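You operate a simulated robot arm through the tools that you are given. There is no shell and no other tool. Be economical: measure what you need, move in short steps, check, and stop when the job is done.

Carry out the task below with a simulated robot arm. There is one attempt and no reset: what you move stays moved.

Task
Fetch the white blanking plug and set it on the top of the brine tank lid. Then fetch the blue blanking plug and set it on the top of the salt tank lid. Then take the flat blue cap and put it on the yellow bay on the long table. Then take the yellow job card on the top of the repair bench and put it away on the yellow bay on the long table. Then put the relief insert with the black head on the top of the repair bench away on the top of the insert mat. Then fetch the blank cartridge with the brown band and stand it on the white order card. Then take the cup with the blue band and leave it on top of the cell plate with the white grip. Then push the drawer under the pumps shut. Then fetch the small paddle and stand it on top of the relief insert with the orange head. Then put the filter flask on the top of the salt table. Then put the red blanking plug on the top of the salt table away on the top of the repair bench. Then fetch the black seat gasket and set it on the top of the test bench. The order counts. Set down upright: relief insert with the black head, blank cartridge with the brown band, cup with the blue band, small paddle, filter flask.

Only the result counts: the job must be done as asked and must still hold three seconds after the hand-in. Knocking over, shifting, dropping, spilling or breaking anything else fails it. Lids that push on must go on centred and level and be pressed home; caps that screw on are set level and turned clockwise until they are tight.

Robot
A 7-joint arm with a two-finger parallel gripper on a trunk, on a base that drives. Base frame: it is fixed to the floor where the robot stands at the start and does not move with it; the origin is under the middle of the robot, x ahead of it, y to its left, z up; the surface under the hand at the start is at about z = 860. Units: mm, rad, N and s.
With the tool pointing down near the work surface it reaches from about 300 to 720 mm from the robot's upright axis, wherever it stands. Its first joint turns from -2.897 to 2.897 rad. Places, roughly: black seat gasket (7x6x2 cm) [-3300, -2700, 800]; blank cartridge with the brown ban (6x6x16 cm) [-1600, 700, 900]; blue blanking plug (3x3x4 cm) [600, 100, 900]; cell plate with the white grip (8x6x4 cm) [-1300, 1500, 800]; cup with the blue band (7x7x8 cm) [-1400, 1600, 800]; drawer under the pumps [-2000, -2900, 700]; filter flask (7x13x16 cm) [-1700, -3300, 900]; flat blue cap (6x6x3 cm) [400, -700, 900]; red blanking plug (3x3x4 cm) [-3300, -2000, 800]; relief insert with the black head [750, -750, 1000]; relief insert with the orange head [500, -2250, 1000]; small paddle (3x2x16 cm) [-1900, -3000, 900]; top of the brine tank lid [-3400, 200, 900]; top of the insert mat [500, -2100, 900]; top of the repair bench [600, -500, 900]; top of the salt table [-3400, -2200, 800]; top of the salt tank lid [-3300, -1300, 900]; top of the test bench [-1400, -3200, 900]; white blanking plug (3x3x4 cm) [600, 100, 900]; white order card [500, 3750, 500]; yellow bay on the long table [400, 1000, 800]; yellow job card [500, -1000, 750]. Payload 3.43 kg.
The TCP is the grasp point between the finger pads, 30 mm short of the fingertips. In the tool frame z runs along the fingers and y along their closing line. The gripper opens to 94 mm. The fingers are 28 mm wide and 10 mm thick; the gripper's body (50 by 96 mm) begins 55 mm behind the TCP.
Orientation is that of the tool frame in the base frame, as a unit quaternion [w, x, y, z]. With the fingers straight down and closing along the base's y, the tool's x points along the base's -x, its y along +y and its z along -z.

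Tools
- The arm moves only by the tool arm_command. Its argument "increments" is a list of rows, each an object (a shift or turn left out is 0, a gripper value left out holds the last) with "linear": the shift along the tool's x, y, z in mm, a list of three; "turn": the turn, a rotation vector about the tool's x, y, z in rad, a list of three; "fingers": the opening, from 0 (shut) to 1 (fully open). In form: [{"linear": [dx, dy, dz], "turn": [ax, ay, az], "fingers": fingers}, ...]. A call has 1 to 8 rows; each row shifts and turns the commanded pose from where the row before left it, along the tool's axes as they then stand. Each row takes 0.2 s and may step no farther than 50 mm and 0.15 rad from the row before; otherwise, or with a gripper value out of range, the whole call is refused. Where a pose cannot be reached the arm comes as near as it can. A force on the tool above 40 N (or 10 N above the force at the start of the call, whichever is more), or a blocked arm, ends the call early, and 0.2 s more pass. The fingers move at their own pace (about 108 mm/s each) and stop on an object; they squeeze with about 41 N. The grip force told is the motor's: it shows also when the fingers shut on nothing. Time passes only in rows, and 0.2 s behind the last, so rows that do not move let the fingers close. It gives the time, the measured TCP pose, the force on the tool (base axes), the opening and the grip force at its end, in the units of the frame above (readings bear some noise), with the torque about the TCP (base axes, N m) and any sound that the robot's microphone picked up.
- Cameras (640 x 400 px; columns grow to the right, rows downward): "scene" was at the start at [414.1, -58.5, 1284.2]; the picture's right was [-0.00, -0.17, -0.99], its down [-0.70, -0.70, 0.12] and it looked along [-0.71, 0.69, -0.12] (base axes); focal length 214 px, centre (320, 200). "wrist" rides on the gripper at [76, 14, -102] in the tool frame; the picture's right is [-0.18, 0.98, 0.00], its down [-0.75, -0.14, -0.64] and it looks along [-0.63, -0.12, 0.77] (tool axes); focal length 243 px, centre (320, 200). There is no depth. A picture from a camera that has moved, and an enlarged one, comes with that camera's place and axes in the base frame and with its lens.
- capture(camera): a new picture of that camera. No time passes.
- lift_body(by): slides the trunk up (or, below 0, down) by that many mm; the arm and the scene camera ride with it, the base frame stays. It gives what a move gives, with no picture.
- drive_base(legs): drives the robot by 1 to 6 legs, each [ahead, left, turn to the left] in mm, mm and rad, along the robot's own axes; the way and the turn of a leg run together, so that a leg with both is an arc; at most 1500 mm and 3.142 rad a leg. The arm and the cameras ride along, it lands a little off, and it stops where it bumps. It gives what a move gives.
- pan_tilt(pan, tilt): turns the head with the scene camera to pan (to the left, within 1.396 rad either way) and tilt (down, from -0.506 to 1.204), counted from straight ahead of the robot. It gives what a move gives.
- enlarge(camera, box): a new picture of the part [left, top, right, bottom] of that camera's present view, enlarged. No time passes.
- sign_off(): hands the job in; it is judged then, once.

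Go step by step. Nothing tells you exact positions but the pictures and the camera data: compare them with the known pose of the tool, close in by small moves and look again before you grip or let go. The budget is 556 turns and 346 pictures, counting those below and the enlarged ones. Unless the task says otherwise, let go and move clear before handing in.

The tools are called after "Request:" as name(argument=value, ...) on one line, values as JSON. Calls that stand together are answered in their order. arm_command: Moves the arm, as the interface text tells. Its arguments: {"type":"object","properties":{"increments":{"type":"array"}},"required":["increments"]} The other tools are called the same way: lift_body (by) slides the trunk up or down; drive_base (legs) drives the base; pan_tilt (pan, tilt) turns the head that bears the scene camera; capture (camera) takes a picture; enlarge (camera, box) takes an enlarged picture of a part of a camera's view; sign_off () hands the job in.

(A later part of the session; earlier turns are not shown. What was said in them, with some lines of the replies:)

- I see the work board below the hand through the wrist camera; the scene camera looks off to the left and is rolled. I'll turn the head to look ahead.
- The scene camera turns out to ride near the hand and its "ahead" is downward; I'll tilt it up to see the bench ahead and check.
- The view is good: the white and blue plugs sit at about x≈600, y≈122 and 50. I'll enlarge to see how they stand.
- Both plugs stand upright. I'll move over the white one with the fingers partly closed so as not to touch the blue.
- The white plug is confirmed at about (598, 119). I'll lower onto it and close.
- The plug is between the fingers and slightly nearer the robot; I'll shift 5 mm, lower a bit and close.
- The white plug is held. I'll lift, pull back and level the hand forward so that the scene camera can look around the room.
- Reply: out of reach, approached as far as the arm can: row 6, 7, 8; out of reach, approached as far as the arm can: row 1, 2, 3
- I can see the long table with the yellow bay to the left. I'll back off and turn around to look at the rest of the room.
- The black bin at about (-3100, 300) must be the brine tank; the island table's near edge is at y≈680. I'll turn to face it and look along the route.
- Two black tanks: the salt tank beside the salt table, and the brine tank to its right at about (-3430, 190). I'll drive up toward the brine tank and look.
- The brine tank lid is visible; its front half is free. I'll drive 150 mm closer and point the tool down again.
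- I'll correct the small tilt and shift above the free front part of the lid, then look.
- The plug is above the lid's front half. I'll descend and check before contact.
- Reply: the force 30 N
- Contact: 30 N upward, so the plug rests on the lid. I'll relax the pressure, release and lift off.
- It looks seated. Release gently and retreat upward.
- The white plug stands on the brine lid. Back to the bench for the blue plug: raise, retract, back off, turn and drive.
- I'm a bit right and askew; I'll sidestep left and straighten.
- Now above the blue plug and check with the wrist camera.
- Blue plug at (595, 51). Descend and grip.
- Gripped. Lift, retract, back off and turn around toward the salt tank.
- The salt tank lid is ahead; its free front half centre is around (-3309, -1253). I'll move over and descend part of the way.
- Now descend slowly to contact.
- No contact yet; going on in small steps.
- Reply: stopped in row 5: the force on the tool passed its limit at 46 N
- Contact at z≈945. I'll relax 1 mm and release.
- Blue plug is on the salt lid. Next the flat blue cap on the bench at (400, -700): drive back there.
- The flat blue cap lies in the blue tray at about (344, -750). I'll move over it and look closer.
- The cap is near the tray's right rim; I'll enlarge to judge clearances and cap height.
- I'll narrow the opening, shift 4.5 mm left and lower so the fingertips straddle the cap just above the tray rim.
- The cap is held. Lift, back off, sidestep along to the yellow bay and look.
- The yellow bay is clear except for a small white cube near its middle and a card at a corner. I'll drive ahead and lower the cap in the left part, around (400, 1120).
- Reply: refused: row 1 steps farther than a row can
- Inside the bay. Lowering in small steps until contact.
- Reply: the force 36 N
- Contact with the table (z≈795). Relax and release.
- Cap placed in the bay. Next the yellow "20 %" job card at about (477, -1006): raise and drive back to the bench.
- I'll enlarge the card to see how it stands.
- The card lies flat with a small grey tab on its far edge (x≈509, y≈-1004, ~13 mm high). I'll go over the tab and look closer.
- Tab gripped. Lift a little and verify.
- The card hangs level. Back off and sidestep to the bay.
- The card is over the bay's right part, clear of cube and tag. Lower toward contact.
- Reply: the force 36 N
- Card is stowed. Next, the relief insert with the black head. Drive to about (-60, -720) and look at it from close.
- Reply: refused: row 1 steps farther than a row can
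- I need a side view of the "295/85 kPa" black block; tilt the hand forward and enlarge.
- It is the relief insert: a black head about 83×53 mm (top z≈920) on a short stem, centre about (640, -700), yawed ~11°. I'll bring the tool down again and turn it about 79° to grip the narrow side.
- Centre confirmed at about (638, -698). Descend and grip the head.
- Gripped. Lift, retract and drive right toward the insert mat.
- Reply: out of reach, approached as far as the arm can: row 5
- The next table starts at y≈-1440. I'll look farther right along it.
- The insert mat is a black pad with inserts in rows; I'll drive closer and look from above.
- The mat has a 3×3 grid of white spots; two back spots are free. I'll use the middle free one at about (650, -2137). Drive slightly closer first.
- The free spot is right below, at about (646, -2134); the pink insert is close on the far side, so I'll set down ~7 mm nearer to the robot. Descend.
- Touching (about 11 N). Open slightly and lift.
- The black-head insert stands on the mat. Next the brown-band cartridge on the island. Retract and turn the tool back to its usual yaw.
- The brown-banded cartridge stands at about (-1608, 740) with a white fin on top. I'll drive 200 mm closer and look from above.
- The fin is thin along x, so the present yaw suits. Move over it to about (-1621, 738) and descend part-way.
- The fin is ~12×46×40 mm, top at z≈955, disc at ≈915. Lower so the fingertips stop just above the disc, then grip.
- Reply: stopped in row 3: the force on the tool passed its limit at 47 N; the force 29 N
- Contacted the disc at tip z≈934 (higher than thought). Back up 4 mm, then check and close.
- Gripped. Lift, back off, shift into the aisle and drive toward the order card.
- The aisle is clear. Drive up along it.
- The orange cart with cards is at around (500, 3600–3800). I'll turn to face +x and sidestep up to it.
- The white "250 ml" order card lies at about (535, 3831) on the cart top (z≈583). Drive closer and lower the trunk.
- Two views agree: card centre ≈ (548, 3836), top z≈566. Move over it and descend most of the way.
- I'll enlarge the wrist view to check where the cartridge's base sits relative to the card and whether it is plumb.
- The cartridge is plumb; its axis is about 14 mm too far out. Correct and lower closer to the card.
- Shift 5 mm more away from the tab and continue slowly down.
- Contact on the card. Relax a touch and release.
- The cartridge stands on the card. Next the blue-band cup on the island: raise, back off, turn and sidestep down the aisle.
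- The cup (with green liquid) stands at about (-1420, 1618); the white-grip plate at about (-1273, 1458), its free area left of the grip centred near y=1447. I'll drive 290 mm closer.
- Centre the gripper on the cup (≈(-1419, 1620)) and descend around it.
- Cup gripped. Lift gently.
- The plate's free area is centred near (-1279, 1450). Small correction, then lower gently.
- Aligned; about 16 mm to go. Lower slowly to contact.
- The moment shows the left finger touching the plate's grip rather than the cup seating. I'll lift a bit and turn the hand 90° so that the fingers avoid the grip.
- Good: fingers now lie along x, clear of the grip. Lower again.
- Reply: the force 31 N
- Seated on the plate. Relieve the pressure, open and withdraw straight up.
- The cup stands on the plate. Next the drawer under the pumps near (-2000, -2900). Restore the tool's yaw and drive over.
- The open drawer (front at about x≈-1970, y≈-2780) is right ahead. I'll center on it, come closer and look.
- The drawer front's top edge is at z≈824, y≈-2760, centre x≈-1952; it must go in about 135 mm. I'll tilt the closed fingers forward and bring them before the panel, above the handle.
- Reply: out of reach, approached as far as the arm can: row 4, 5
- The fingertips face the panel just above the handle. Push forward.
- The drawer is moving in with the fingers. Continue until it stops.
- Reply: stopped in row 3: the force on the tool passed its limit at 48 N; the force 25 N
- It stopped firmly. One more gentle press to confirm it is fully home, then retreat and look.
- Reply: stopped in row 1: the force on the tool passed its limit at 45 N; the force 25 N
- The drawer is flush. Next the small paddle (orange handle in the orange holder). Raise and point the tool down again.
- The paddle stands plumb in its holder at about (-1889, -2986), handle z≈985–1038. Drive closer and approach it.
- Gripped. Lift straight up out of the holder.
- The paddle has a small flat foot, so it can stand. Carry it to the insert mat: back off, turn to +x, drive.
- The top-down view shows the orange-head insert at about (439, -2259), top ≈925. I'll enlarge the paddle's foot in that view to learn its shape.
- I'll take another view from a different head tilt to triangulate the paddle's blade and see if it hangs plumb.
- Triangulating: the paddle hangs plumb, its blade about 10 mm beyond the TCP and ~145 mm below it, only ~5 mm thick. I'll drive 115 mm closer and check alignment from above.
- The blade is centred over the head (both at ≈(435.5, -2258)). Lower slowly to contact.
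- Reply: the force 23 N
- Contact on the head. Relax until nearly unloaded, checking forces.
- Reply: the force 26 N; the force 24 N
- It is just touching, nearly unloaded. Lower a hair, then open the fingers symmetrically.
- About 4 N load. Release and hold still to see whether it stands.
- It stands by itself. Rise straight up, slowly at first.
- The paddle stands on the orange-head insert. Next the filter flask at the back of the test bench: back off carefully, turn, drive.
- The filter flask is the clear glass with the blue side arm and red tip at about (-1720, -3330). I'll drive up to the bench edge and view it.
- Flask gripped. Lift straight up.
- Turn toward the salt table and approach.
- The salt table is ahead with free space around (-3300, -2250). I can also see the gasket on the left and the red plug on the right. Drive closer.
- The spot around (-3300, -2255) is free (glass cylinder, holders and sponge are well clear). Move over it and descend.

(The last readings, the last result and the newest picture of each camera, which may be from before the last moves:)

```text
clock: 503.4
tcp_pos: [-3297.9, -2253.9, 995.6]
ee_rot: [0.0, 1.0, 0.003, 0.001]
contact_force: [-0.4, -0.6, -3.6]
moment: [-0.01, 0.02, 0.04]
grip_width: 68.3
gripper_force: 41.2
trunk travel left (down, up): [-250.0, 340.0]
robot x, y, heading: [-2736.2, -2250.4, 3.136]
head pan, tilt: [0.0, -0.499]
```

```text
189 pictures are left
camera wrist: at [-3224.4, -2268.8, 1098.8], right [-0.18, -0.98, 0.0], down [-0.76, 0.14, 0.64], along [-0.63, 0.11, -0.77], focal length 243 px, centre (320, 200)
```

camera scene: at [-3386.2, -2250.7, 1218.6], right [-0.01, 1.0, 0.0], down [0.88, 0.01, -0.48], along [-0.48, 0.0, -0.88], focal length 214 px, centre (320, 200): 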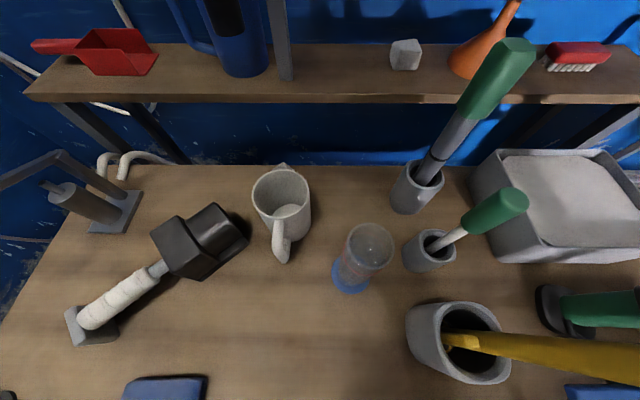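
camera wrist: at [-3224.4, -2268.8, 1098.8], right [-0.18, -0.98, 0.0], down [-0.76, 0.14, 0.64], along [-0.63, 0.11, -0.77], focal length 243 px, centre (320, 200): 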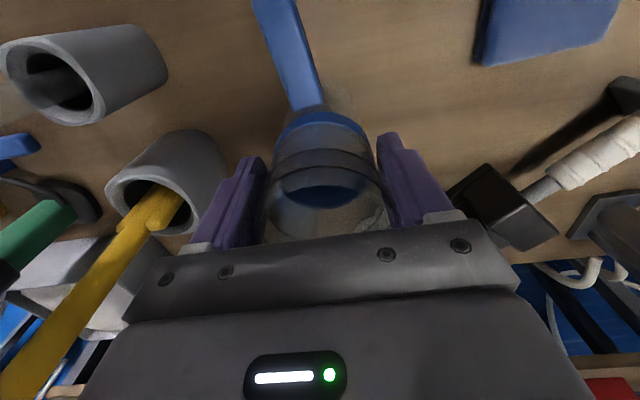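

Request:
arm_command(increments=[{"linear": [0, 0, 25]}, {"linear": [0, 0, 15]}, {"linear": [0, 0, 5]}, {"linear": [0, 0, 4]}, {"linear": [0, 0, 3]}, {"linear": [0, 0, 0]}])

```text
clock: 504.9
tcp_pos: [-3299.7, -2255.1, 945.1]
ee_rot: [0.0, 1.0, 0.004, 0.001]
contact_force: [-0.6, 0.5, -4.4]
moment: [0.01, -0.01, -0.02]
grip_width: 68.3
gripper_force: 40.4
trunk travel left (down, up): [-250.0, 340.0]
robot x, y, heading: [-2734.6, -2244.2, 3.138]
head pan, tilt: [0.0, -0.499]
```

Request:
arm_command(increments=[{"linear": [0, 0, 3]}, {"linear": [0, 0, 3]}, {"linear": [0, 0, 3]}, {"linear": [0, 0, 2]}, {"linear": [0, 0, 2]}, {"linear": [0, 0, 0]}])

Request:
capture(camera="wrist")

```text
clock: 506.2
tcp_pos: [-3298.5, -2254.9, 931.5]
ee_rot: [0.0, 1.0, 0.003, 0.0]
contact_force: [-1.7, 0.7, 3.6]
moment: [0.06, 0.0, -0.02]
grip_width: 67.9
gripper_force: 41.7
trunk travel left (down, up): [-250.0, 340.0]
robot x, y, heading: [-2735.6, -2246.8, 3.142]
head pan, tilt: [0.0, -0.499]
```

```text
188 pictures are left
camera wrist: at [-3224.3, -2269.5, 1034.9], right [-0.18, -0.98, 0.0], down [-0.75, 0.14, 0.64], along [-0.63, 0.11, -0.77], focal length 243 px, centre (320, 200)
```

wrist: 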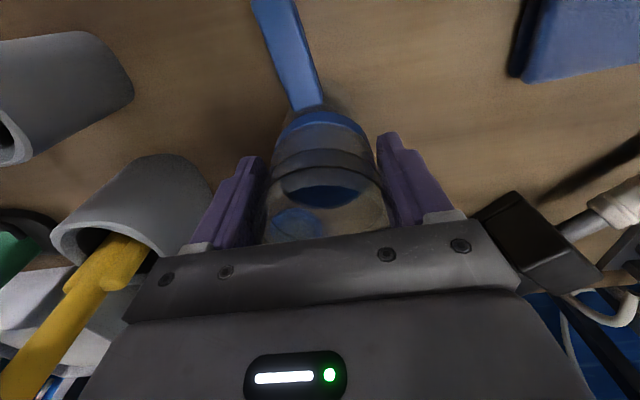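

Touching with about 8 N. Release gently and rise.

Request:
arm_command(increments=[{"linear": [0, 0, 0.3]}, {"fingers": 0.78}, {"fingers": 0.88}, {"linear": [0, 0, 0]}, {"linear": [0, 0, -10]}, {"linear": [0, 0, -30]}, {"linear": [0, 0, -40]}, {"linear": [0, 0, -45]}])

Request:
capture(camera="wrist")

```text
clock: 508.1
tcp_pos: [-3299.4, -2253.6, 1055.0]
ee_rot: [0.0, 1.0, 0.004, 0.0]
contact_force: [0.3, -0.8, -0.1]
moment: [-0.02, 0.03, 0.02]
grip_width: 82.6
gripper_force: 0.1
trunk travel left (down, up): [-250.0, 340.0]
robot x, y, heading: [-2735.0, -2248.6, 3.14]
head pan, tilt: [0.0, -0.499]
```

```text
187 pictures are left
camera wrist: at [-3224.2, -2269.1, 1159.4], right [-0.18, -0.98, 0.0], down [-0.76, 0.14, 0.64], along [-0.63, 0.11, -0.77], focal length 243 px, centre (320, 200)
```

wrist: 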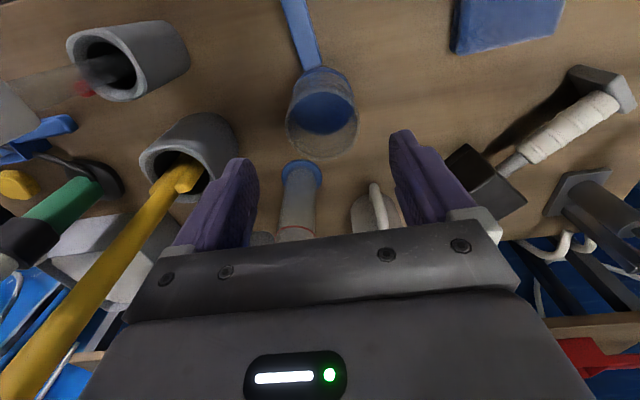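

The flask stands on the salt table. Next the red plug at about (-3260, -1951), beside the tall brushes. I'll back off before sidestepping to stay clear of them.

Request:
arm_command(increments=[{"linear": [0, 0, -45]}, {"linear": [0, 0, -45]}, {"linear": [45, 0, 0]}, {"linear": [45, 0, 0]}, {"linear": [30, 0, 0]}])

Request:
drive_base(legs=[[-350, 0, 0], [0, -290, 0]])

Request:
pan_tilt(pan=0, tilt=-0.5)

Request:
capture(camera="scene")

```text
clock: 509.2
tcp_pos: [-3180.4, -2257.7, 1148.9]
ee_rot: [0.0, 1.0, 0.004, 0.001]
contact_force: [0.3, 0.4, -0.3]
moment: [0.02, 0.0, -0.04]
grip_width: 82.6
gripper_force: 0.0
trunk travel left (down, up): [-250.0, 340.0]
robot x, y, heading: [-2736.5, -2246.0, 3.143]
head pan, tilt: [0.0, -0.499]
```

```text
clock: 513.1
tcp_pos: [-2833.4, -1961.8, 1148.3]
ee_rot: [0.0, 1.0, 0.0, -0.001]
contact_force: [0.6, -0.2, 0.3]
moment: [-0.03, 0.04, 0.01]
grip_width: 82.4
gripper_force: 0.0
trunk travel left (down, up): [-250.0, 340.0]
robot x, y, heading: [-2388.9, -1956.5, 3.139]
head pan, tilt: [0.0, -0.499]
```

```text
clock: 513.7
tcp_pos: [-2833.4, -1962.9, 1148.1]
ee_rot: [0.0, 1.0, 0.0, 0.0]
contact_force: [0.1, -1.2, 0.3]
moment: [0.0, -0.02, 0.02]
grip_width: 82.7
gripper_force: 0.0
trunk travel left (down, up): [-250.0, 340.0]
robot x, y, heading: [-2381.6, -1957.7, 3.126]
head pan, tilt: [0.0, -0.499]
```

```text
186 pictures are left
camera scene: at [-2981.8, -1963.8, 1210.5], right [0.0, 1.0, 0.0], down [0.88, 0.0, -0.48], along [-0.48, 0.0, -0.88], focal length 214 px, centre (320, 200)
```

scene: 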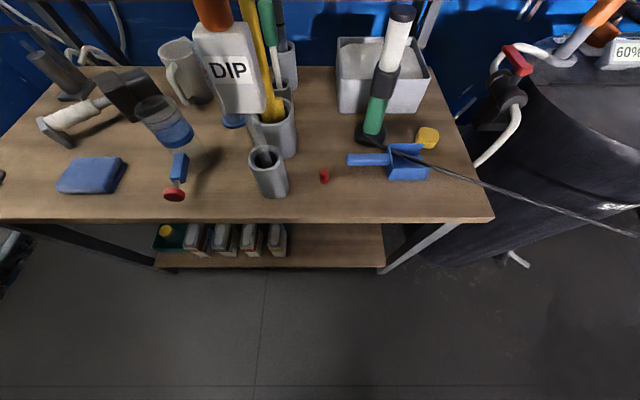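

The red plug is clear to approach from straight ahead; the brush is ~80 mm to its left. Drive in and move above it.

Request:
drive_base(legs=[[330, 0, 0.012]])

Request:
arm_command(increments=[{"linear": [-30, 0, 0], "fingers": 0.5}, {"linear": [-30, 0, 0]}, {"linear": [-20, 0, 0]}, {"linear": [0, 0, 45]}, {"linear": [0, 0, 45]}, {"linear": [0, 0, 45]}, {"linear": [0, 0, 45]}, {"linear": [0, 0, 0]}])

Request:
capture(camera="wrist")

```text
clock: 515.9
tcp_pos: [-3173.9, -1966.6, 1148.1]
ee_rot: [0.001, 1.0, 0.005, 0.0]
contact_force: [0.0, -0.5, -0.7]
moment: [-0.01, -0.04, 0.01]
grip_width: 82.6
gripper_force: 0.1
trunk travel left (down, up): [-250.0, 340.0]
robot x, y, heading: [-2725.5, -1960.7, -3.141]
head pan, tilt: [0.0, -0.499]
```

```text
clock: 517.7
tcp_pos: [-3254.6, -1970.4, 966.7]
ee_rot: [-0.001, 1.0, 0.006, 0.0]
contact_force: [0.2, -0.4, 0.6]
moment: [0.02, 0.01, 0.0]
grip_width: 47.3
gripper_force: 0.0
trunk travel left (down, up): [-250.0, 340.0]
robot x, y, heading: [-2729.2, -1955.8, -3.137]
head pan, tilt: [0.0, -0.499]
```

```text
185 pictures are left
camera wrist: at [-3179.4, -1984.1, 1070.3], right [-0.17, -0.98, 0.0], down [-0.76, 0.13, 0.64], along [-0.63, 0.11, -0.77], focal length 243 px, centre (320, 200)
```

wrist: 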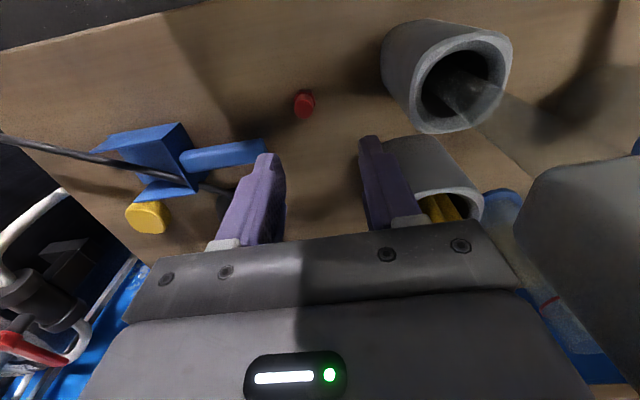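

Request:
arm_command(increments=[{"linear": [-2, -15.5, 0]}, {"linear": [0, 0, 45]}, {"linear": [0, 0, 45]}, {"linear": [0, 0, 30]}, {"linear": [0, 0, 12]}, {"linear": [0, 0, 0]}])

Request:
capture(camera="wrist")

```text
clock: 519.1
tcp_pos: [-3257.6, -1954.7, 837.4]
ee_rot: [0.0, 1.0, 0.006, 0.0]
contact_force: [0.2, 0.1, -0.4]
moment: [-0.03, 0.06, 0.0]
grip_width: 47.1
gripper_force: 0.0
trunk travel left (down, up): [-250.0, 340.0]
robot x, y, heading: [-2728.5, -1957.5, -3.137]
head pan, tilt: [0.0, -0.499]
```

```text
184 pictures are left
camera wrist: at [-3182.2, -1968.5, 940.1], right [-0.17, -0.98, 0.0], down [-0.76, 0.13, 0.64], along [-0.63, 0.11, -0.77], focal length 243 px, centre (320, 200)
```

wrist: 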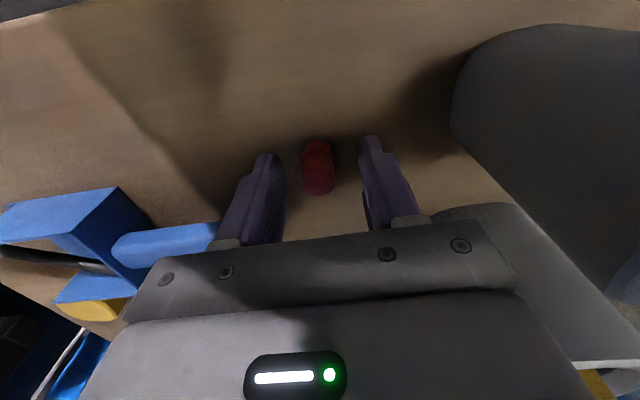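

Request:
arm_command(increments=[{"linear": [6, 0, 4]}, {"linear": [0, 0, 0]}, {"fingers": 0}, {"fingers": 0}, {"fingers": 0}])

Request:
capture(camera="wrist")

```text
clock: 520.3
tcp_pos: [-3249.7, -1954.8, 832.3]
ee_rot: [0.0, 1.0, 0.005, 0.0]
contact_force: [-0.2, -0.7, 1.3]
moment: [-0.02, 0.0, 0.02]
grip_width: 22.0
gripper_force: 40.0
trunk travel left (down, up): [-250.0, 340.0]
robot x, y, heading: [-2730.8, -1955.4, -3.141]
head pan, tilt: [0.0, -0.499]
```

```text
183 pictures are left
camera wrist: at [-3175.6, -1967.8, 935.8], right [-0.17, -0.98, 0.0], down [-0.76, 0.13, 0.64], along [-0.63, 0.11, -0.77], focal length 243 px, centre (320, 200)
```

wrist: 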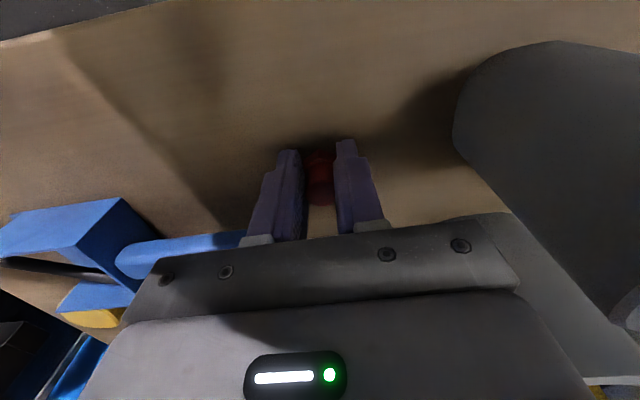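

Red plug gripped. Lift and go to the repair bench (free spot where the black-head insert stood).

Request:
arm_command(increments=[{"linear": [0, 0, -30]}, {"linear": [0, 0, -48]}, {"linear": [0, 0, -48]}, {"linear": [0, 0, -48]}, {"linear": [0, 0, -48]}, {"linear": [0, 0, -48]}, {"linear": [0, 0, -45]}, {"linear": [45, 0, 0]}])

Request:
drive_base(legs=[[-550, 0, 0], [0, 0, -3.141]])

```text
clock: 522.1
tcp_pos: [-3201.9, -1949.9, 1149.5]
ee_rot: [0.0, 1.0, 0.005, 0.0]
contact_force: [1.0, -0.2, -0.4]
moment: [0.01, 0.04, 0.01]
grip_width: 21.5
gripper_force: 41.2
trunk travel left (down, up): [-250.0, 340.0]
robot x, y, heading: [-2732.4, -1959.3, -3.138]
head pan, tilt: [0.0, -0.499]
```

```text
clock: 532.8
tcp_pos: [-1689.4, -1969.3, 1148.3]
ee_rot: [0.0, 0.002, 1.0, 0.0]
contact_force: [-0.1, -0.2, -0.1]
moment: [0.01, -0.01, -0.02]
grip_width: 21.7
gripper_force: 41.6
trunk travel left (down, up): [-250.0, 340.0]
robot x, y, heading: [-2165.6, -1954.9, -0.015]
head pan, tilt: [0.0, -0.499]
```

Request:
drive_base(legs=[[975, 630, 0.008], [975, 630, 0.007]])

Request:
capture(camera="scene")

```text
clock: 544.0
tcp_pos: [268.9, -778.2, 1147.6]
ee_rot: [-0.001, 0.01, 1.0, 0.0]
contact_force: [-0.6, -0.3, 0.7]
moment: [0.01, 0.02, 0.0]
grip_width: 21.1
gripper_force: 40.9
trunk travel left (down, up): [-250.0, 340.0]
robot x, y, heading: [-206.2, -758.1, -0.022]
head pan, tilt: [0.0, -0.499]
```

```text
182 pictures are left
camera scene: at [420.4, -782.2, 1209.8], right [-0.02, -1.0, 0.0], down [-0.88, 0.02, -0.48], along [0.48, -0.01, -0.88], focal length 214 px, centre (320, 200)
```

scene: 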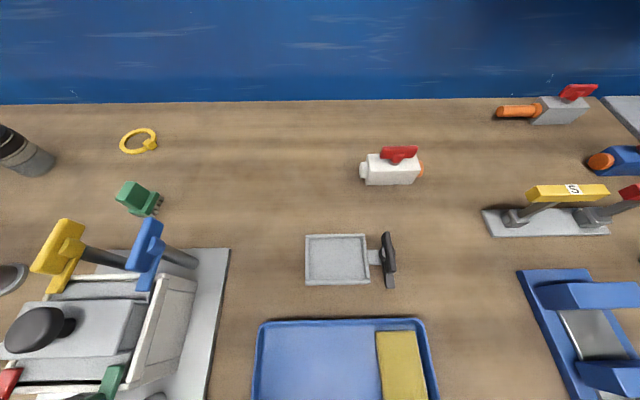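

Request:
drive_base(legs=[[130, 40, 0.022]])

Request:
arm_command(increments=[{"linear": [-45, 5, 0]}, {"linear": [-45, 5, 0]}, {"linear": [-45, 5, 0]}, {"linear": [-45, 5, 0]}, {"linear": [-20, 5, 20]}, {"linear": [0, 0, 45]}, {"linear": [0, 0, 45]}, {"linear": [0, 0, 45]}])

Request:
capture(camera="wrist")

```text
clock: 545.3
tcp_pos: [396.6, -728.2, 1147.4]
ee_rot: [-0.001, -0.001, 1.0, 0.0]
contact_force: [0.8, 0.4, 0.6]
moment: [0.01, 0.04, 0.0]
grip_width: 21.2
gripper_force: 41.0
trunk travel left (down, up): [-250.0, 340.0]
robot x, y, heading: [-76.8, -717.8, -0.005]
head pan, tilt: [0.0, -0.499]
```

```text
clock: 547.1
tcp_pos: [597.1, -703.1, 988.8]
ee_rot: [0.0, -0.002, 1.0, 0.0]
contact_force: [-0.5, 0.5, -0.8]
moment: [0.01, 0.01, 0.01]
grip_width: 21.2
gripper_force: 41.7
trunk travel left (down, up): [-250.0, 340.0]
robot x, y, heading: [-75.5, -719.7, -0.008]
head pan, tilt: [0.0, -0.499]
```

```text
181 pictures are left
camera wrist: at [519.1, -689.0, 1091.2], right [0.18, 0.98, 0.0], down [0.75, -0.14, 0.64], along [0.63, -0.12, -0.77], focal length 243 px, centre (320, 200)
```

wrist: 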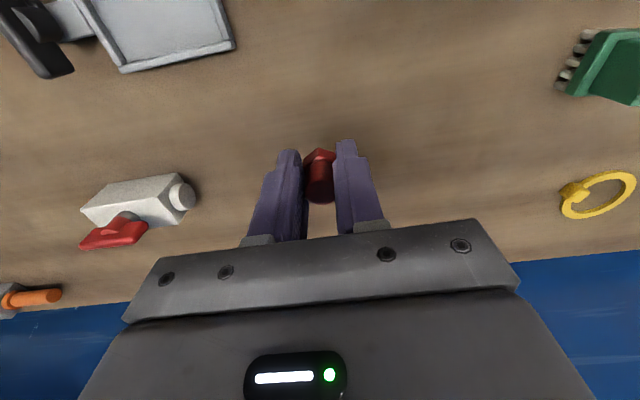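

Clear space below. Descend to near the bench, then to contact.

Request:
arm_command(increments=[{"linear": [0, 0, 45]}, {"linear": [0, 0, 35]}, {"linear": [0, 0, 6]}, {"linear": [0, 0, 3]}, {"linear": [0, 0, 2]}, {"linear": [0, 0, 2]}, {"linear": [0, 0, 2]}, {"linear": [0, 0, 0]}])

```text
clock: 548.9
tcp_pos: [595.0, -702.8, 898.0]
ee_rot: [-0.001, -0.002, 1.0, 0.0]
contact_force: [-0.2, -0.2, 0.1]
moment: [0.02, 0.02, 0.03]
grip_width: 21.3
gripper_force: 41.0
trunk travel left (down, up): [-250.0, 340.0]
robot x, y, heading: [-78.2, -720.3, -0.006]
head pan, tilt: [0.0, -0.499]
```

Request:
arm_command(increments=[{"linear": [0, 0, 2]}, {"linear": [0, 0, 1]}, {"linear": [0, 0, 1]}, {"linear": [0, 0, 1]}, {"linear": [0, 0, 1]}, {"linear": [0, 0, 0]}])

```text
clock: 550.3
tcp_pos: [594.2, -703.4, 893.4]
ee_rot: [0.001, -0.002, 1.0, 0.0]
contact_force: [1.1, 0.2, 12.7]
moment: [0.01, -0.07, 0.02]
grip_width: 21.2
gripper_force: 41.1
trunk travel left (down, up): [-250.0, 340.0]
robot x, y, heading: [-75.7, -721.3, -0.006]
head pan, tilt: [0.0, -0.499]
```

Request:
arm_command(increments=[{"linear": [0, 0, -0.7]}, {"fingers": 0.3}, {"fingers": 0.5}, {"linear": [0, 0, 0]}, {"linear": [0, 0, -30]}, {"linear": [0, 0, -45]}, {"linear": [0, 0, -48]}, {"linear": [0, 0, -48]}])

Request:
capture(camera="wrist")

```text
clock: 552.1
tcp_pos: [594.3, -705.6, 1065.4]
ee_rot: [0.0, -0.002, 1.0, 0.0]
contact_force: [-0.3, 0.1, 0.1]
moment: [0.03, 0.0, -0.05]
grip_width: 47.1
gripper_force: 0.0
trunk travel left (down, up): [-250.0, 340.0]
robot x, y, heading: [-78.9, -718.8, -0.006]
head pan, tilt: [0.0, -0.499]
```

```text
180 pictures are left
camera wrist: at [516.3, -692.0, 1167.7], right [0.18, 0.98, 0.0], down [0.75, -0.14, 0.64], along [0.63, -0.12, -0.77], focal length 243 px, centre (320, 200)
```

wrist: 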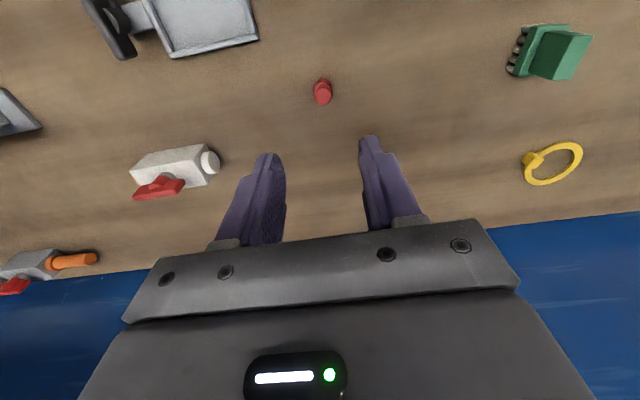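

The red plug is on the repair bench. Last item: the black gasket on the salt table. Retract and drive there.

Request:
arm_command(increments=[{"linear": [20, 0, -40]}, {"linear": [25, 0, -40]}, {"linear": [45, 0, 0]}, {"linear": [45, 0, 0]}])

Request:
drive_base(legs=[[-450, 0, 0], [0, 0, 3.141]])

Request:
drive_base(legs=[[1000, 955, 0], [950, 955, 0]])

Request:
capture(camera="scene")

```text
clock: 553.1
tcp_pos: [460.0, -703.0, 1141.8]
ee_rot: [0.0, -0.001, 1.0, 0.0]
contact_force: [0.1, -0.4, -0.9]
moment: [0.0, -0.04, -0.02]
grip_width: 47.1
gripper_force: 0.0
trunk travel left (down, up): [-250.0, 340.0]
robot x, y, heading: [-76.7, -716.8, -0.006]
head pan, tilt: [0.0, -0.499]
```

```text
clock: 563.3
tcp_pos: [-1070.1, -764.2, 1141.7]
ee_rot: [-0.001, 1.0, 0.026, 0.002]
contact_force: [0.0, -0.3, 0.1]
moment: [0.01, -0.03, 0.03]
grip_width: 47.0
gripper_force: 0.1
trunk travel left (down, up): [-250.0, 340.0]
robot x, y, heading: [-531.5, -721.5, -3.103]
head pan, tilt: [0.0, -0.499]
```

```text
clock: 576.6
tcp_pos: [-2943.2, -2769.8, 1141.7]
ee_rot: [0.0, 0.999, 0.035, 0.001]
contact_force: [0.5, 0.5, -0.8]
moment: [0.01, 0.01, -0.01]
grip_width: 46.9
gripper_force: 0.0
trunk travel left (down, up): [-250.0, 340.0]
robot x, y, heading: [-2406.5, -2718.6, -3.08]
head pan, tilt: [0.0, -0.499]
stopped in leg 2: the robot was blocked; the commanded pose is now the measured one
```

```text
179 pictures are left
camera scene: at [-3091.3, -2781.6, 1203.6], right [-0.07, 1.0, 0.0], down [0.88, 0.06, -0.48], along [-0.48, -0.03, -0.88], focal length 214 px, centre (320, 200)
```

scene: 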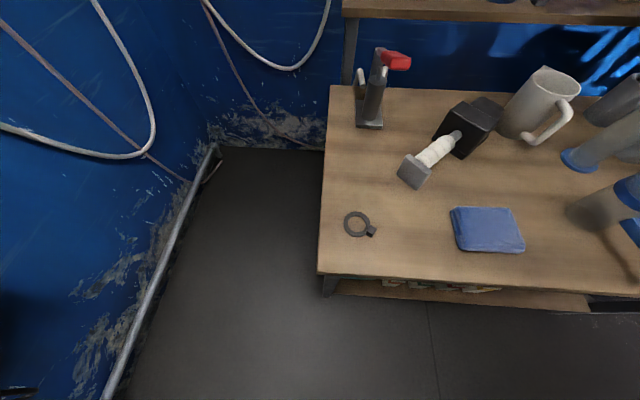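

The base bumped the bench corner slightly; I'll sidestep away first and then approach the salt table's left end.

Request:
drive_base(legs=[[0, -100, 0], [240, 0, -0.06]])

Request:
capture(camera="wrist")

Request:
capture(camera="scene")

```text
clock: 579.1
tcp_pos: [-3183.4, -2639.1, 1141.2]
ee_rot: [0.0, 1.0, 0.0, 0.001]
contact_force: [-0.6, 0.1, -0.1]
moment: [-0.03, -0.01, -0.03]
grip_width: 47.3
gripper_force: 0.0
trunk travel left (down, up): [-250.0, 340.0]
robot x, y, heading: [-2640.7, -2622.7, 3.133]
head pan, tilt: [0.0, -0.499]
```

```text
178 pictures are left
camera wrist: at [-3109.3, -2654.0, 1244.2], right [-0.18, -0.98, 0.0], down [-0.76, 0.14, 0.64], along [-0.63, 0.12, -0.77], focal length 243 px, centre (320, 200)
```

wrist: 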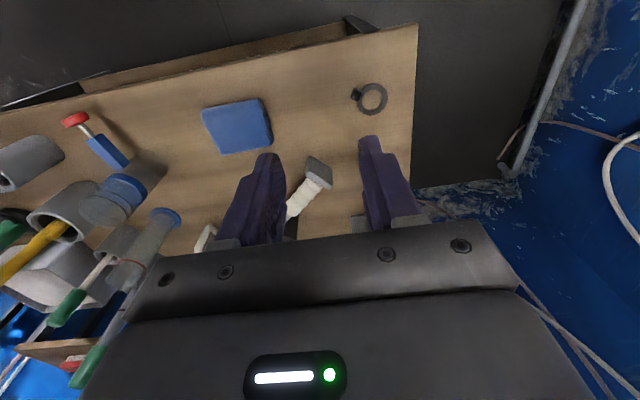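

```text
177 pictures are left
camera scene: at [-3332.9, -2640.9, 1202.9], right [0.0, 1.0, 0.0], down [0.88, 0.0, -0.48], along [-0.48, 0.0, -0.88], focal length 214 px, centre (320, 200)
```

scene: 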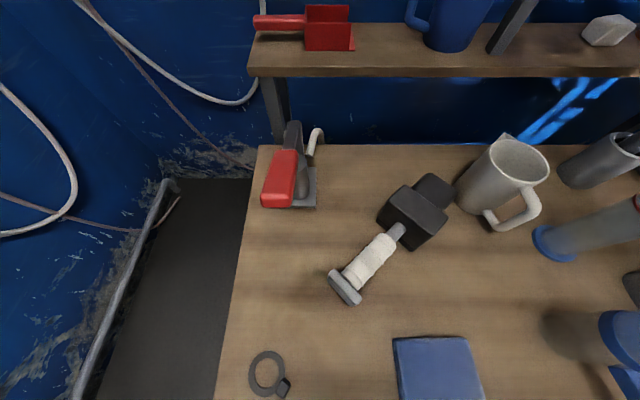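

Request:
enlarge(camera="wrist", box=[330, 60, 420, 140])

Request:
enlarge(camera="scene", box=[230, 330, 330, 400])

```text
5.00 times, centred on (375, 100) of wrist
camera zoom: at [-3109.3, -2654.0, 1244.2], right [-0.18, -0.98, 0.0], down [-0.76, 0.14, 0.64], along [-0.63, 0.12, -0.77], focal length 1213 px, centre (45, 700)
```

zoom: 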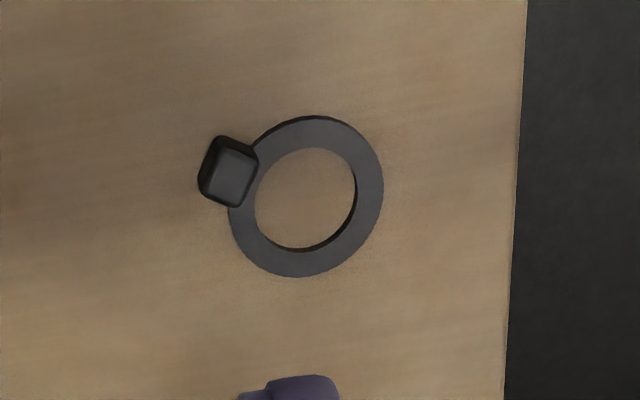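

```text
5.71 times, centred on (280, 365) of scene
camera zoom: at [-3332.9, -2640.9, 1202.9], right [0.0, 1.0, 0.0], down [0.88, 0.0, -0.48], along [-0.48, 0.0, -0.88], focal length 1226 px, centre (549, -743)
```

zoom: 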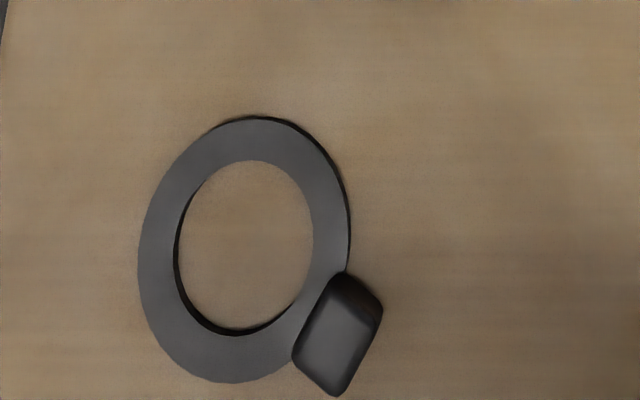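

The gasket is a thin ring with a raised lug (~20×14×20 mm) at about (-3245, -2691). I'll grip the lug radially: move above, turn ~28°, and look.

Request:
arm_command(increments=[{"linear": [-31, 26, 0], "fingers": 0.45}, {"linear": [-31, 26, 0]}, {"turn": [0, 0, 0.145]}, {"turn": [0, 0, 0.145]}, {"turn": [0, 0, 0.145]}, {"linear": [0, 0, 45], "turn": [0, 0, 0.055]}, {"linear": [0, 0, 45]}, {"linear": [0, 0, 45]}])

Request:
arm_command(increments=[{"linear": [0, 0, 45]}, {"linear": [0, 0, 20]}, {"linear": [0, 0, 0]}])

Request:
capture(camera="wrist")

```text
clock: 580.9
tcp_pos: [-3244.3, -2693.9, 1008.9]
ee_rot: [-0.001, 0.971, -0.241, 0.0]
contact_force: [0.1, 0.4, -0.1]
moment: [0.03, -0.03, -0.01]
grip_width: 42.3
gripper_force: 0.1
trunk travel left (down, up): [-250.0, 340.0]
robot x, y, heading: [-2644.3, -2621.5, 3.137]
head pan, tilt: [0.0, -0.499]
```

```text
clock: 581.7
tcp_pos: [-3244.6, -2693.2, 942.8]
ee_rot: [0.0, 0.971, -0.241, 0.0]
contact_force: [0.3, 0.2, 0.4]
moment: [0.03, 0.0, -0.01]
grip_width: 42.2
gripper_force: 0.0
trunk travel left (down, up): [-250.0, 340.0]
robot x, y, heading: [-2640.7, -2621.2, 3.14]
head pan, tilt: [0.0, -0.499]
```

```text
174 pictures are left
camera wrist: at [-3185.0, -2742.1, 1045.8], right [-0.62, -0.78, 0.0], down [-0.6, 0.48, 0.64], along [-0.5, 0.4, -0.77], focal length 243 px, centre (320, 200)
```

wrist: 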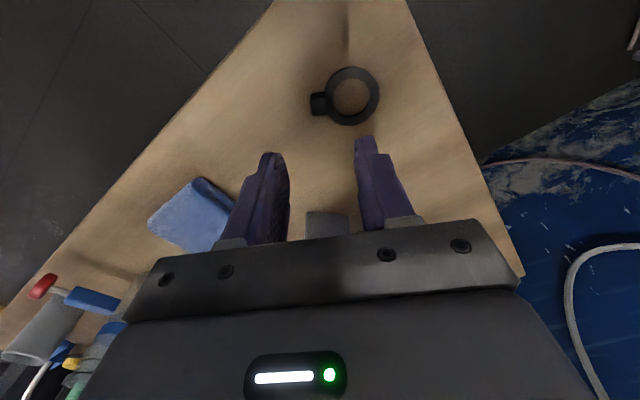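

Request:
arm_command(increments=[{"linear": [3.5, 0, 40]}, {"linear": [0, 0, 40]}, {"linear": [0, 0, 18]}, {"linear": [0, 0, 0]}])

Request:
capture(camera="wrist")

```text
clock: 582.7
tcp_pos: [-3241.8, -2693.6, 844.0]
ee_rot: [0.0, 0.97, -0.243, 0.0]
contact_force: [-0.3, 0.4, 0.3]
moment: [-0.03, 0.05, 0.04]
grip_width: 42.5
gripper_force: 0.1
trunk travel left (down, up): [-250.0, 340.0]
robot x, y, heading: [-2644.2, -2620.3, 3.13]
head pan, tilt: [0.0, -0.499]
```

```text
173 pictures are left
camera wrist: at [-3183.1, -2742.5, 947.8], right [-0.62, -0.78, 0.0], down [-0.6, 0.48, 0.64], along [-0.5, 0.4, -0.77], focal length 243 px, centre (320, 200)
```

wrist: 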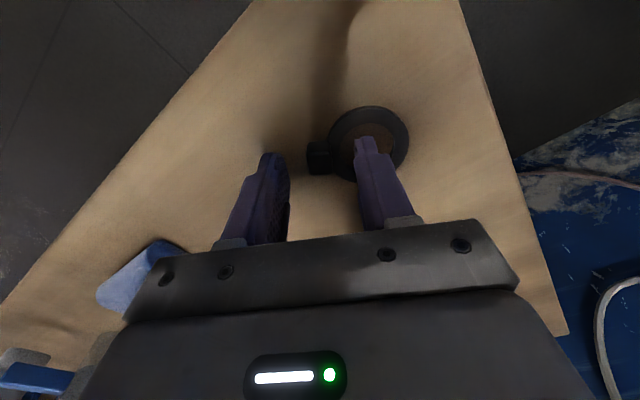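

Request:
arm_command(increments=[{"linear": [0, 0, 5]}, {"linear": [0, 0, 0]}, {"fingers": 0}, {"fingers": 0}, {"fingers": 0}])

Request:
capture(camera="wrist")

```text
clock: 583.9
tcp_pos: [-3240.6, -2692.9, 839.2]
ee_rot: [-0.001, 0.97, -0.241, 0.001]
contact_force: [-0.3, -0.1, 0.1]
moment: [0.02, -0.04, -0.03]
grip_width: 14.2
gripper_force: 40.8
trunk travel left (down, up): [-250.0, 340.0]
robot x, y, heading: [-2644.8, -2624.6, 3.137]
head pan, tilt: [0.0, -0.499]
```

```text
172 pictures are left
camera wrist: at [-3183.1, -2742.3, 941.9], right [-0.62, -0.78, 0.0], down [-0.6, 0.48, 0.64], along [-0.5, 0.4, -0.77], focal length 243 px, centre (320, 200)
```

wrist: 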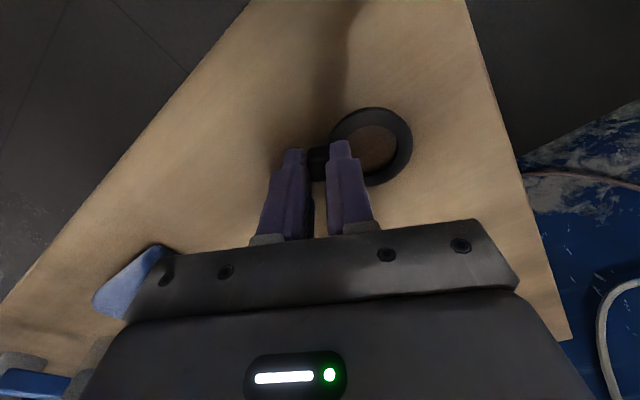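

Lug gripped. Lift, retract and carry it to the test bench, keeping clear of the bench corner.

Request:
arm_command(increments=[{"linear": [0, 0, -30]}, {"linear": [0, 0, -48]}, {"linear": [0, 0, -48]}, {"linear": [0, 0, -48]}, {"linear": [0, 0, -48]}, {"linear": [0, 0, -48]}, {"linear": [0, 0, -45]}, {"turn": [0, 0, -0.15]}])

Request:
arm_command(increments=[{"turn": [0, 0, -0.15]}, {"turn": [0, 0, -0.15]}, {"turn": [0, 0, -0.04]}, {"linear": [45, 0, 0]}, {"linear": [45, 0, 0]}])

Request:
capture(camera="wrist")

Request:
drive_base(legs=[[-200, -400, 0], [0, 0, 1.571]])

```text
clock: 585.7
tcp_pos: [-3239.6, -2692.1, 1152.3]
ee_rot: [-0.001, 0.986, -0.168, 0.001]
contact_force: [-0.2, -0.3, -0.6]
moment: [0.03, -0.01, 0.04]
grip_width: 14.4
gripper_force: 41.3
trunk travel left (down, up): [-250.0, 340.0]
robot x, y, heading: [-2643.5, -2623.6, 3.135]
head pan, tilt: [0.0, -0.499]
```

```text
clock: 586.9
tcp_pos: [-3149.9, -2691.9, 1153.3]
ee_rot: [0.0, 1.0, 0.0, 0.0]
contact_force: [0.4, 0.4, -0.6]
moment: [0.03, 0.04, 0.03]
grip_width: 14.6
gripper_force: 41.4
trunk travel left (down, up): [-250.0, 340.0]
robot x, y, heading: [-2648.8, -2629.2, 3.136]
head pan, tilt: [0.0, -0.499]
```

```text
171 pictures are left
camera wrist: at [-3075.5, -2705.9, 1255.8], right [-0.18, -0.98, 0.0], down [-0.75, 0.14, 0.64], along [-0.63, 0.12, -0.77], focal length 243 px, centre (320, 200)
```

wrist: 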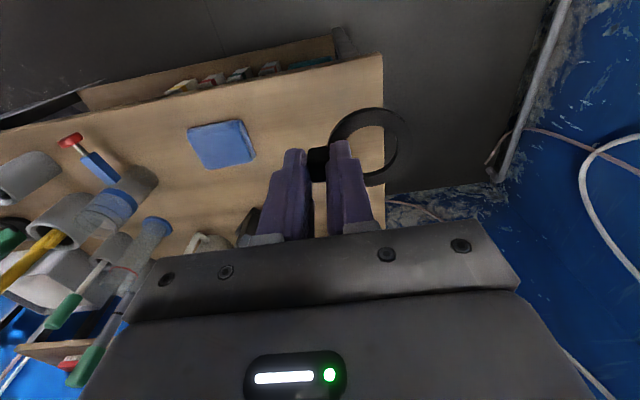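

```text
clock: 593.5
tcp_pos: [-2374.0, -2740.1, 1152.5]
ee_rot: [-0.001, 0.705, 0.709, 0.001]
contact_force: [0.9, 0.4, 0.2]
moment: [0.02, 0.01, 0.0]
grip_width: 14.3
gripper_force: 40.6
trunk travel left (down, up): [-250.0, 340.0]
robot x, y, heading: [-2445.7, -2235.5, -1.574]
head pan, tilt: [0.0, -0.499]
```

Request:
drive_base(legs=[[0, 650, 0]])

Request:
capture(camera="scene")

```text
clock: 597.1
tcp_pos: [-1708.8, -2738.1, 1152.8]
ee_rot: [0.0, 0.702, 0.712, 0.0]
contact_force: [0.6, -0.1, -0.2]
moment: [-0.02, -0.01, 0.0]
grip_width: 14.4
gripper_force: 41.1
trunk travel left (down, up): [-250.0, 340.0]
robot x, y, heading: [-1781.2, -2231.4, -1.565]
head pan, tilt: [0.0, -0.499]
```

```text
170 pictures are left
camera scene: at [-1705.8, -2888.8, 1214.4], right [-1.0, -0.01, 0.0], down [-0.01, 0.88, -0.48], along [0.01, -0.48, -0.88], focal length 214 px, centre (320, 200)
```

scene: 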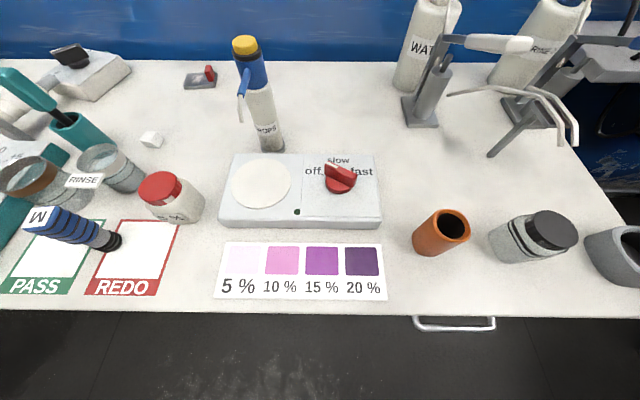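

The bench is undisturbed. The free spot behind the stirrer (≈(-1745, -3265)) will do. Drive in.

Request:
drive_base(legs=[[370, -40, -0.005]])

Request:
arm_command(increments=[{"linear": [-40, 0, 5]}, {"linear": [-40, 0, 5]}, {"linear": [-40, 0, 10]}, {"linear": [-30, 0, 10]}, {"linear": [0, 0, 40]}, {"linear": [0, 0, 0]}])

Request:
capture(camera="wrist")

```text
clock: 599.5
tcp_pos: [-1755.8, -3112.7, 1152.0]
ee_rot: [0.0, 0.707, 0.708, 0.0]
contact_force: [0.3, 0.2, 0.0]
moment: [0.04, 0.01, 0.01]
grip_width: 14.1
gripper_force: 40.4
trunk travel left (down, up): [-250.0, 340.0]
robot x, y, heading: [-1822.7, -2601.3, -1.581]
head pan, tilt: [0.0, -0.499]
```

```text
clock: 600.9
tcp_pos: [-1758.0, -3260.2, 1081.9]
ee_rot: [-0.001, 0.707, 0.707, 0.0]
contact_force: [0.5, 0.1, -0.2]
moment: [-0.03, -0.01, -0.01]
grip_width: 14.1
gripper_force: 40.6
trunk travel left (down, up): [-250.0, 340.0]
robot x, y, heading: [-1822.5, -2603.4, -1.581]
head pan, tilt: [0.0, -0.499]
```

```text
169 pictures are left
camera wrist: at [-1745.7, -3184.6, 1185.9], right [0.98, -0.18, 0.0], down [-0.14, -0.75, 0.64], along [-0.12, -0.63, -0.77], focal length 243 px, centre (320, 200)
```

wrist: 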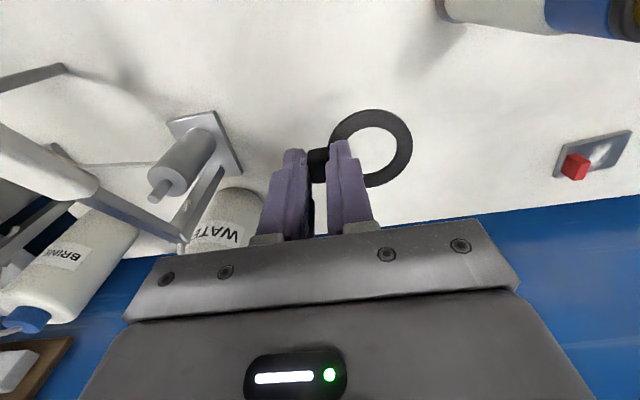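

Request:
arm_command(increments=[{"linear": [0, 22, 0]}, {"linear": [0, 0, 45]}, {"linear": [0, 0, 45]}, {"linear": [0, 0, 45]}, {"linear": [0, 0, 20]}, {"linear": [0, 0, 0]}])

Request:
capture(camera="wrist")

```text
clock: 602.3
tcp_pos: [-1733.3, -3261.2, 924.3]
ee_rot: [0.0, 0.707, 0.708, 0.001]
contact_force: [0.4, -0.4, -0.6]
moment: [0.0, 0.02, 0.0]
grip_width: 14.3
gripper_force: 41.3
trunk travel left (down, up): [-250.0, 340.0]
robot x, y, heading: [-1823.7, -2605.3, -1.579]
head pan, tilt: [0.0, -0.499]
```

```text
168 pictures are left
camera wrist: at [-1720.2, -3185.1, 1028.5], right [0.98, -0.18, 0.0], down [-0.14, -0.75, 0.64], along [-0.12, -0.63, -0.77], focal length 243 px, centre (320, 200)
```

wrist: 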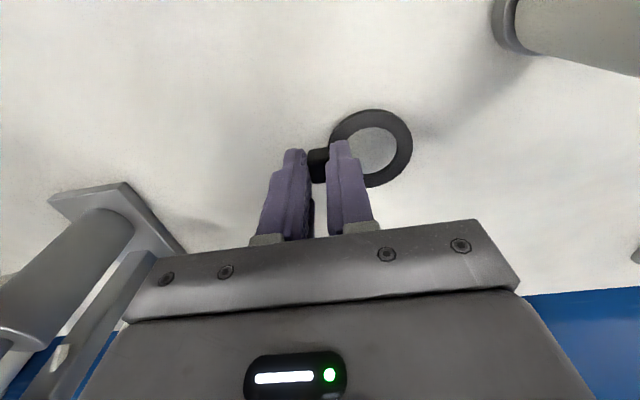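

Request:
arm_command(increments=[{"linear": [0, 0, 10]}, {"linear": [0, 0, 4]}, {"linear": [0, 0, 3]}, {"linear": [0, 0, 2]}, {"linear": [0, 0, 2]}, {"linear": [0, 0, 1]}, {"linear": [0, 0, 0]}])

```text
clock: 603.9
tcp_pos: [-1731.7, -3261.0, 906.1]
ee_rot: [-0.001, 0.706, 0.708, 0.0]
contact_force: [0.2, 0.4, -0.5]
moment: [-0.01, 0.0, 0.0]
grip_width: 14.0
gripper_force: 41.2
trunk travel left (down, up): [-250.0, 340.0]
robot x, y, heading: [-1824.1, -2603.6, -1.581]
head pan, tilt: [0.0, -0.499]
```

Request:
arm_command(increments=[{"linear": [0, 0, 2]}, {"linear": [0, 0, 2]}, {"linear": [0, 0, 1]}, {"linear": [0, 0, 1]}, {"linear": [0, 0, 1]}, {"linear": [0, 0, 0]}])

```text
clock: 605.3
tcp_pos: [-1732.2, -3262.0, 898.6]
ee_rot: [0.0, 0.706, 0.708, 0.0]
contact_force: [-0.3, -0.1, 4.7]
moment: [0.01, -0.06, 0.01]
grip_width: 14.2
gripper_force: 40.9
trunk travel left (down, up): [-250.0, 340.0]
robot x, y, heading: [-1822.3, -2607.1, -1.579]
head pan, tilt: [0.0, -0.499]
```

Contact (about 5 N). Release and withdraw upward.

Request:
arm_command(increments=[{"linear": [0, 0, 0.3]}, {"fingers": 0.25}, {"fingers": 0.4}, {"linear": [0, 0, 0]}, {"linear": [0, 0, -25]}, {"linear": [0, 0, -45]}, {"linear": [0, 0, -45]}, {"linear": [0, 0, -45]}])

Request:
capture(camera="wrist")

```text
clock: 607.1
tcp_pos: [-1733.2, -3259.1, 1061.1]
ee_rot: [0.0, 0.706, 0.708, 0.001]
contact_force: [-0.5, 0.0, 0.8]
moment: [-0.01, -0.01, -0.01]
grip_width: 37.8
gripper_force: 0.0
trunk travel left (down, up): [-250.0, 340.0]
robot x, y, heading: [-1823.3, -2604.5, -1.581]
head pan, tilt: [0.0, -0.499]
```

```text
167 pictures are left
camera wrist: at [-1721.3, -3184.0, 1164.9], right [0.98, -0.18, 0.0], down [-0.14, -0.75, 0.64], along [-0.12, -0.63, -0.77], focal length 243 px, centre (320, 200)
```

wrist: 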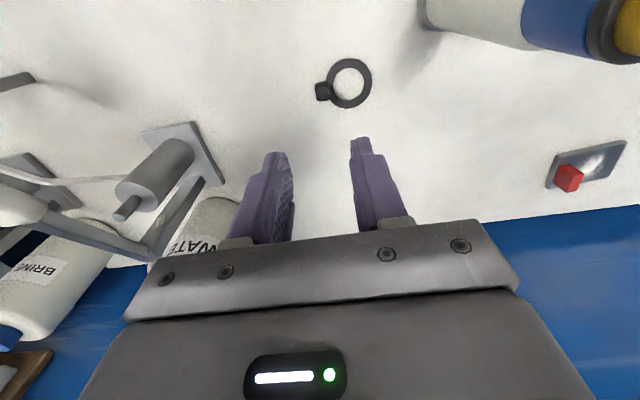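

The gasket lies on the test bench. I'll withdraw and check that the drawer is still shut and the paddle still stands.

Request:
arm_command(increments=[{"linear": [0, 0, -45]}, {"linear": [0, 0, -40]}, {"linear": [45, 0, 0]}, {"linear": [45, 0, 0]}, {"linear": [45, 0, 0]}, {"linear": [45, 0, 0]}])

Request:
drive_base(legs=[[-550, 0, 0]])

Request:
capture(camera="scene")

Request:
drive_base(legs=[[0, 0, 1.57], [900, 0, 0]])

Request:
pan_tilt(pan=0.0, tilt=-0.5)

Request:
capture(camera="scene")

```text
clock: 608.5
tcp_pos: [-1732.6, -3076.5, 1144.8]
ee_rot: [0.0, 0.706, 0.708, 0.0]
contact_force: [-0.1, 0.8, 0.2]
moment: [-0.04, 0.01, -0.01]
grip_width: 37.5
gripper_force: 0.1
trunk travel left (down, up): [-250.0, 340.0]
robot x, y, heading: [-1821.2, -2605.6, -1.577]
head pan, tilt: [0.0, -0.499]
```

```text
clock: 611.6
tcp_pos: [-1733.5, -2539.3, 1144.1]
ee_rot: [0.0, 0.715, 0.699, 0.0]
contact_force: [0.1, -0.4, 0.2]
moment: [-0.02, 0.0, -0.04]
grip_width: 37.5
gripper_force: 0.0
trunk travel left (down, up): [-250.0, 340.0]
robot x, y, heading: [-1812.7, -2067.3, -1.602]
head pan, tilt: [0.0, -0.499]
```

```text
166 pictures are left
camera scene: at [-1735.2, -2691.1, 1206.0], right [-1.0, 0.02, 0.0], down [0.02, 0.88, -0.48], along [-0.01, -0.48, -0.88], focal length 214 px, centre (320, 200)
```

scene: 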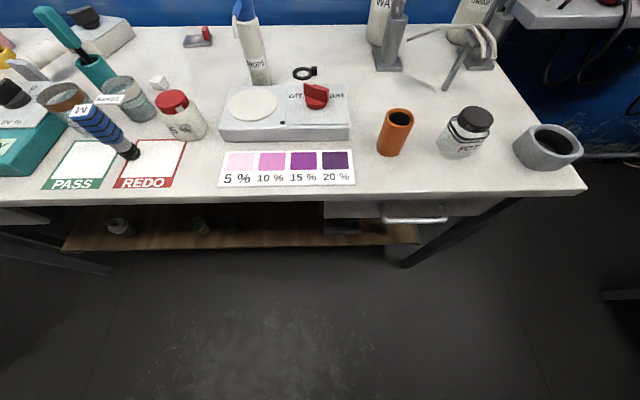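

```text
clock: 620.3
tcp_pos: [-415.9, -1978.3, 1144.0]
ee_rot: [-0.001, -0.001, 1.0, 0.0]
contact_force: [0.2, -0.4, 1.0]
moment: [0.0, 0.0, 0.01]
grip_width: 37.7
gripper_force: 0.0
trunk travel left (down, up): [-250.0, 340.0]
robot x, y, heading: [-887.0, -2071.9, -0.006]
head pan, tilt: [0.0, -0.499]
```

```text
clock: 620.9
tcp_pos: [-417.3, -1977.8, 1145.3]
ee_rot: [-0.001, -0.002, 1.0, 0.0]
contact_force: [-0.8, -0.9, 0.4]
moment: [-0.06, -0.02, -0.03]
grip_width: 37.7
gripper_force: 0.1
trunk travel left (down, up): [-250.0, 340.0]
robot x, y, heading: [-888.7, -2067.9, -0.009]
head pan, tilt: [0.0, -0.499]
```

```text
165 pictures are left
camera scene: at [-265.1, -1979.7, 1205.8], right [0.0, -1.0, 0.0], down [-0.88, 0.0, -0.48], along [0.48, 0.0, -0.88], focal length 214 px, centre (320, 200)
```

scene: 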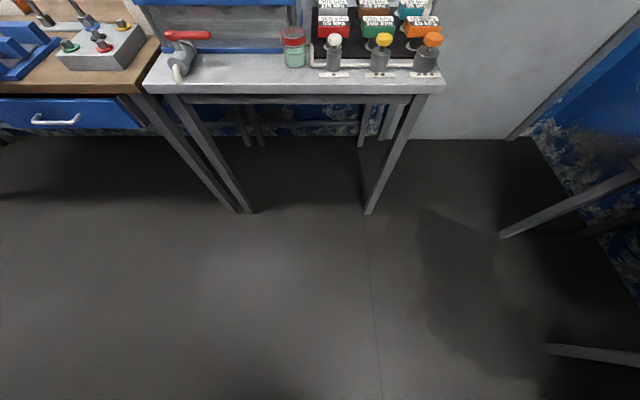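

Drawer is shut and the bench tidy. A bit closer to see the paddle.

Request:
drive_base(legs=[[300, -120, 0]])

Request:
capture(camera="scene")

```text
clock: 623.1
tcp_pos: [-118.8, -2093.7, 1144.6]
ee_rot: [-0.001, -0.001, 1.0, 0.0]
contact_force: [0.5, 0.3, 0.3]
moment: [-0.01, 0.02, 0.02]
grip_width: 37.9
gripper_force: 0.0
trunk travel left (down, up): [-250.0, 340.0]
robot x, y, heading: [-589.9, -2184.8, -0.006]
head pan, tilt: [0.0, -0.499]
```

```text
164 pictures are left
camera scene: at [32.2, -2094.7, 1205.4], right [0.0, -1.0, 0.0], down [-0.88, 0.0, -0.48], along [0.48, 0.0, -0.88], focal length 214 px, centre (320, 200)
```

scene: 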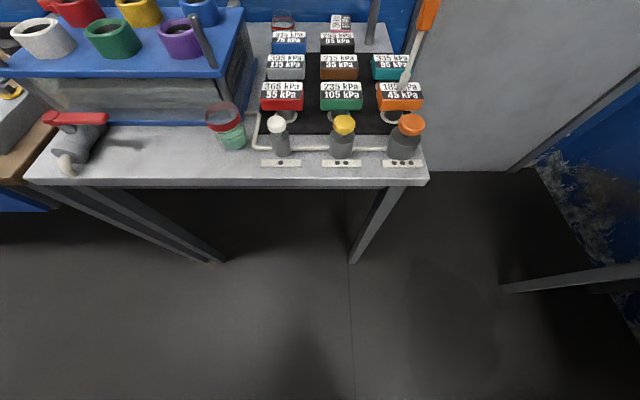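

The paddle still stands upright on the orange-head insert and everything else is in place. Handing in.

Request:
sign_off()

```text
The job is handed in.
```

All twelve steps are done in the order you gave, and the job is handed in. I don't have the judge's result.

- **Checked before hand-in:** I went back and saw the drawer shut, the gasket on the test bench, and the paddle upright on the orange-head insert. I confirmed the other items only as I set each one down.
- **Paddle is delicate:** it stands on a blade edge I estimated at about 5 mm thick. It was still upright about 2.5 minutes (simulated) after I let go.
- **Bumped the test bench:** the base touched a corner while I was driving to fetch the gasket, and nothing on the bench looked disturbed afterwards.
- **Touched the cell plate:** a finger pressed lightly on its white grip as I lowered the cup. I lifted, turned the hand and set the cup down cleanly. I saw no shift or spill.
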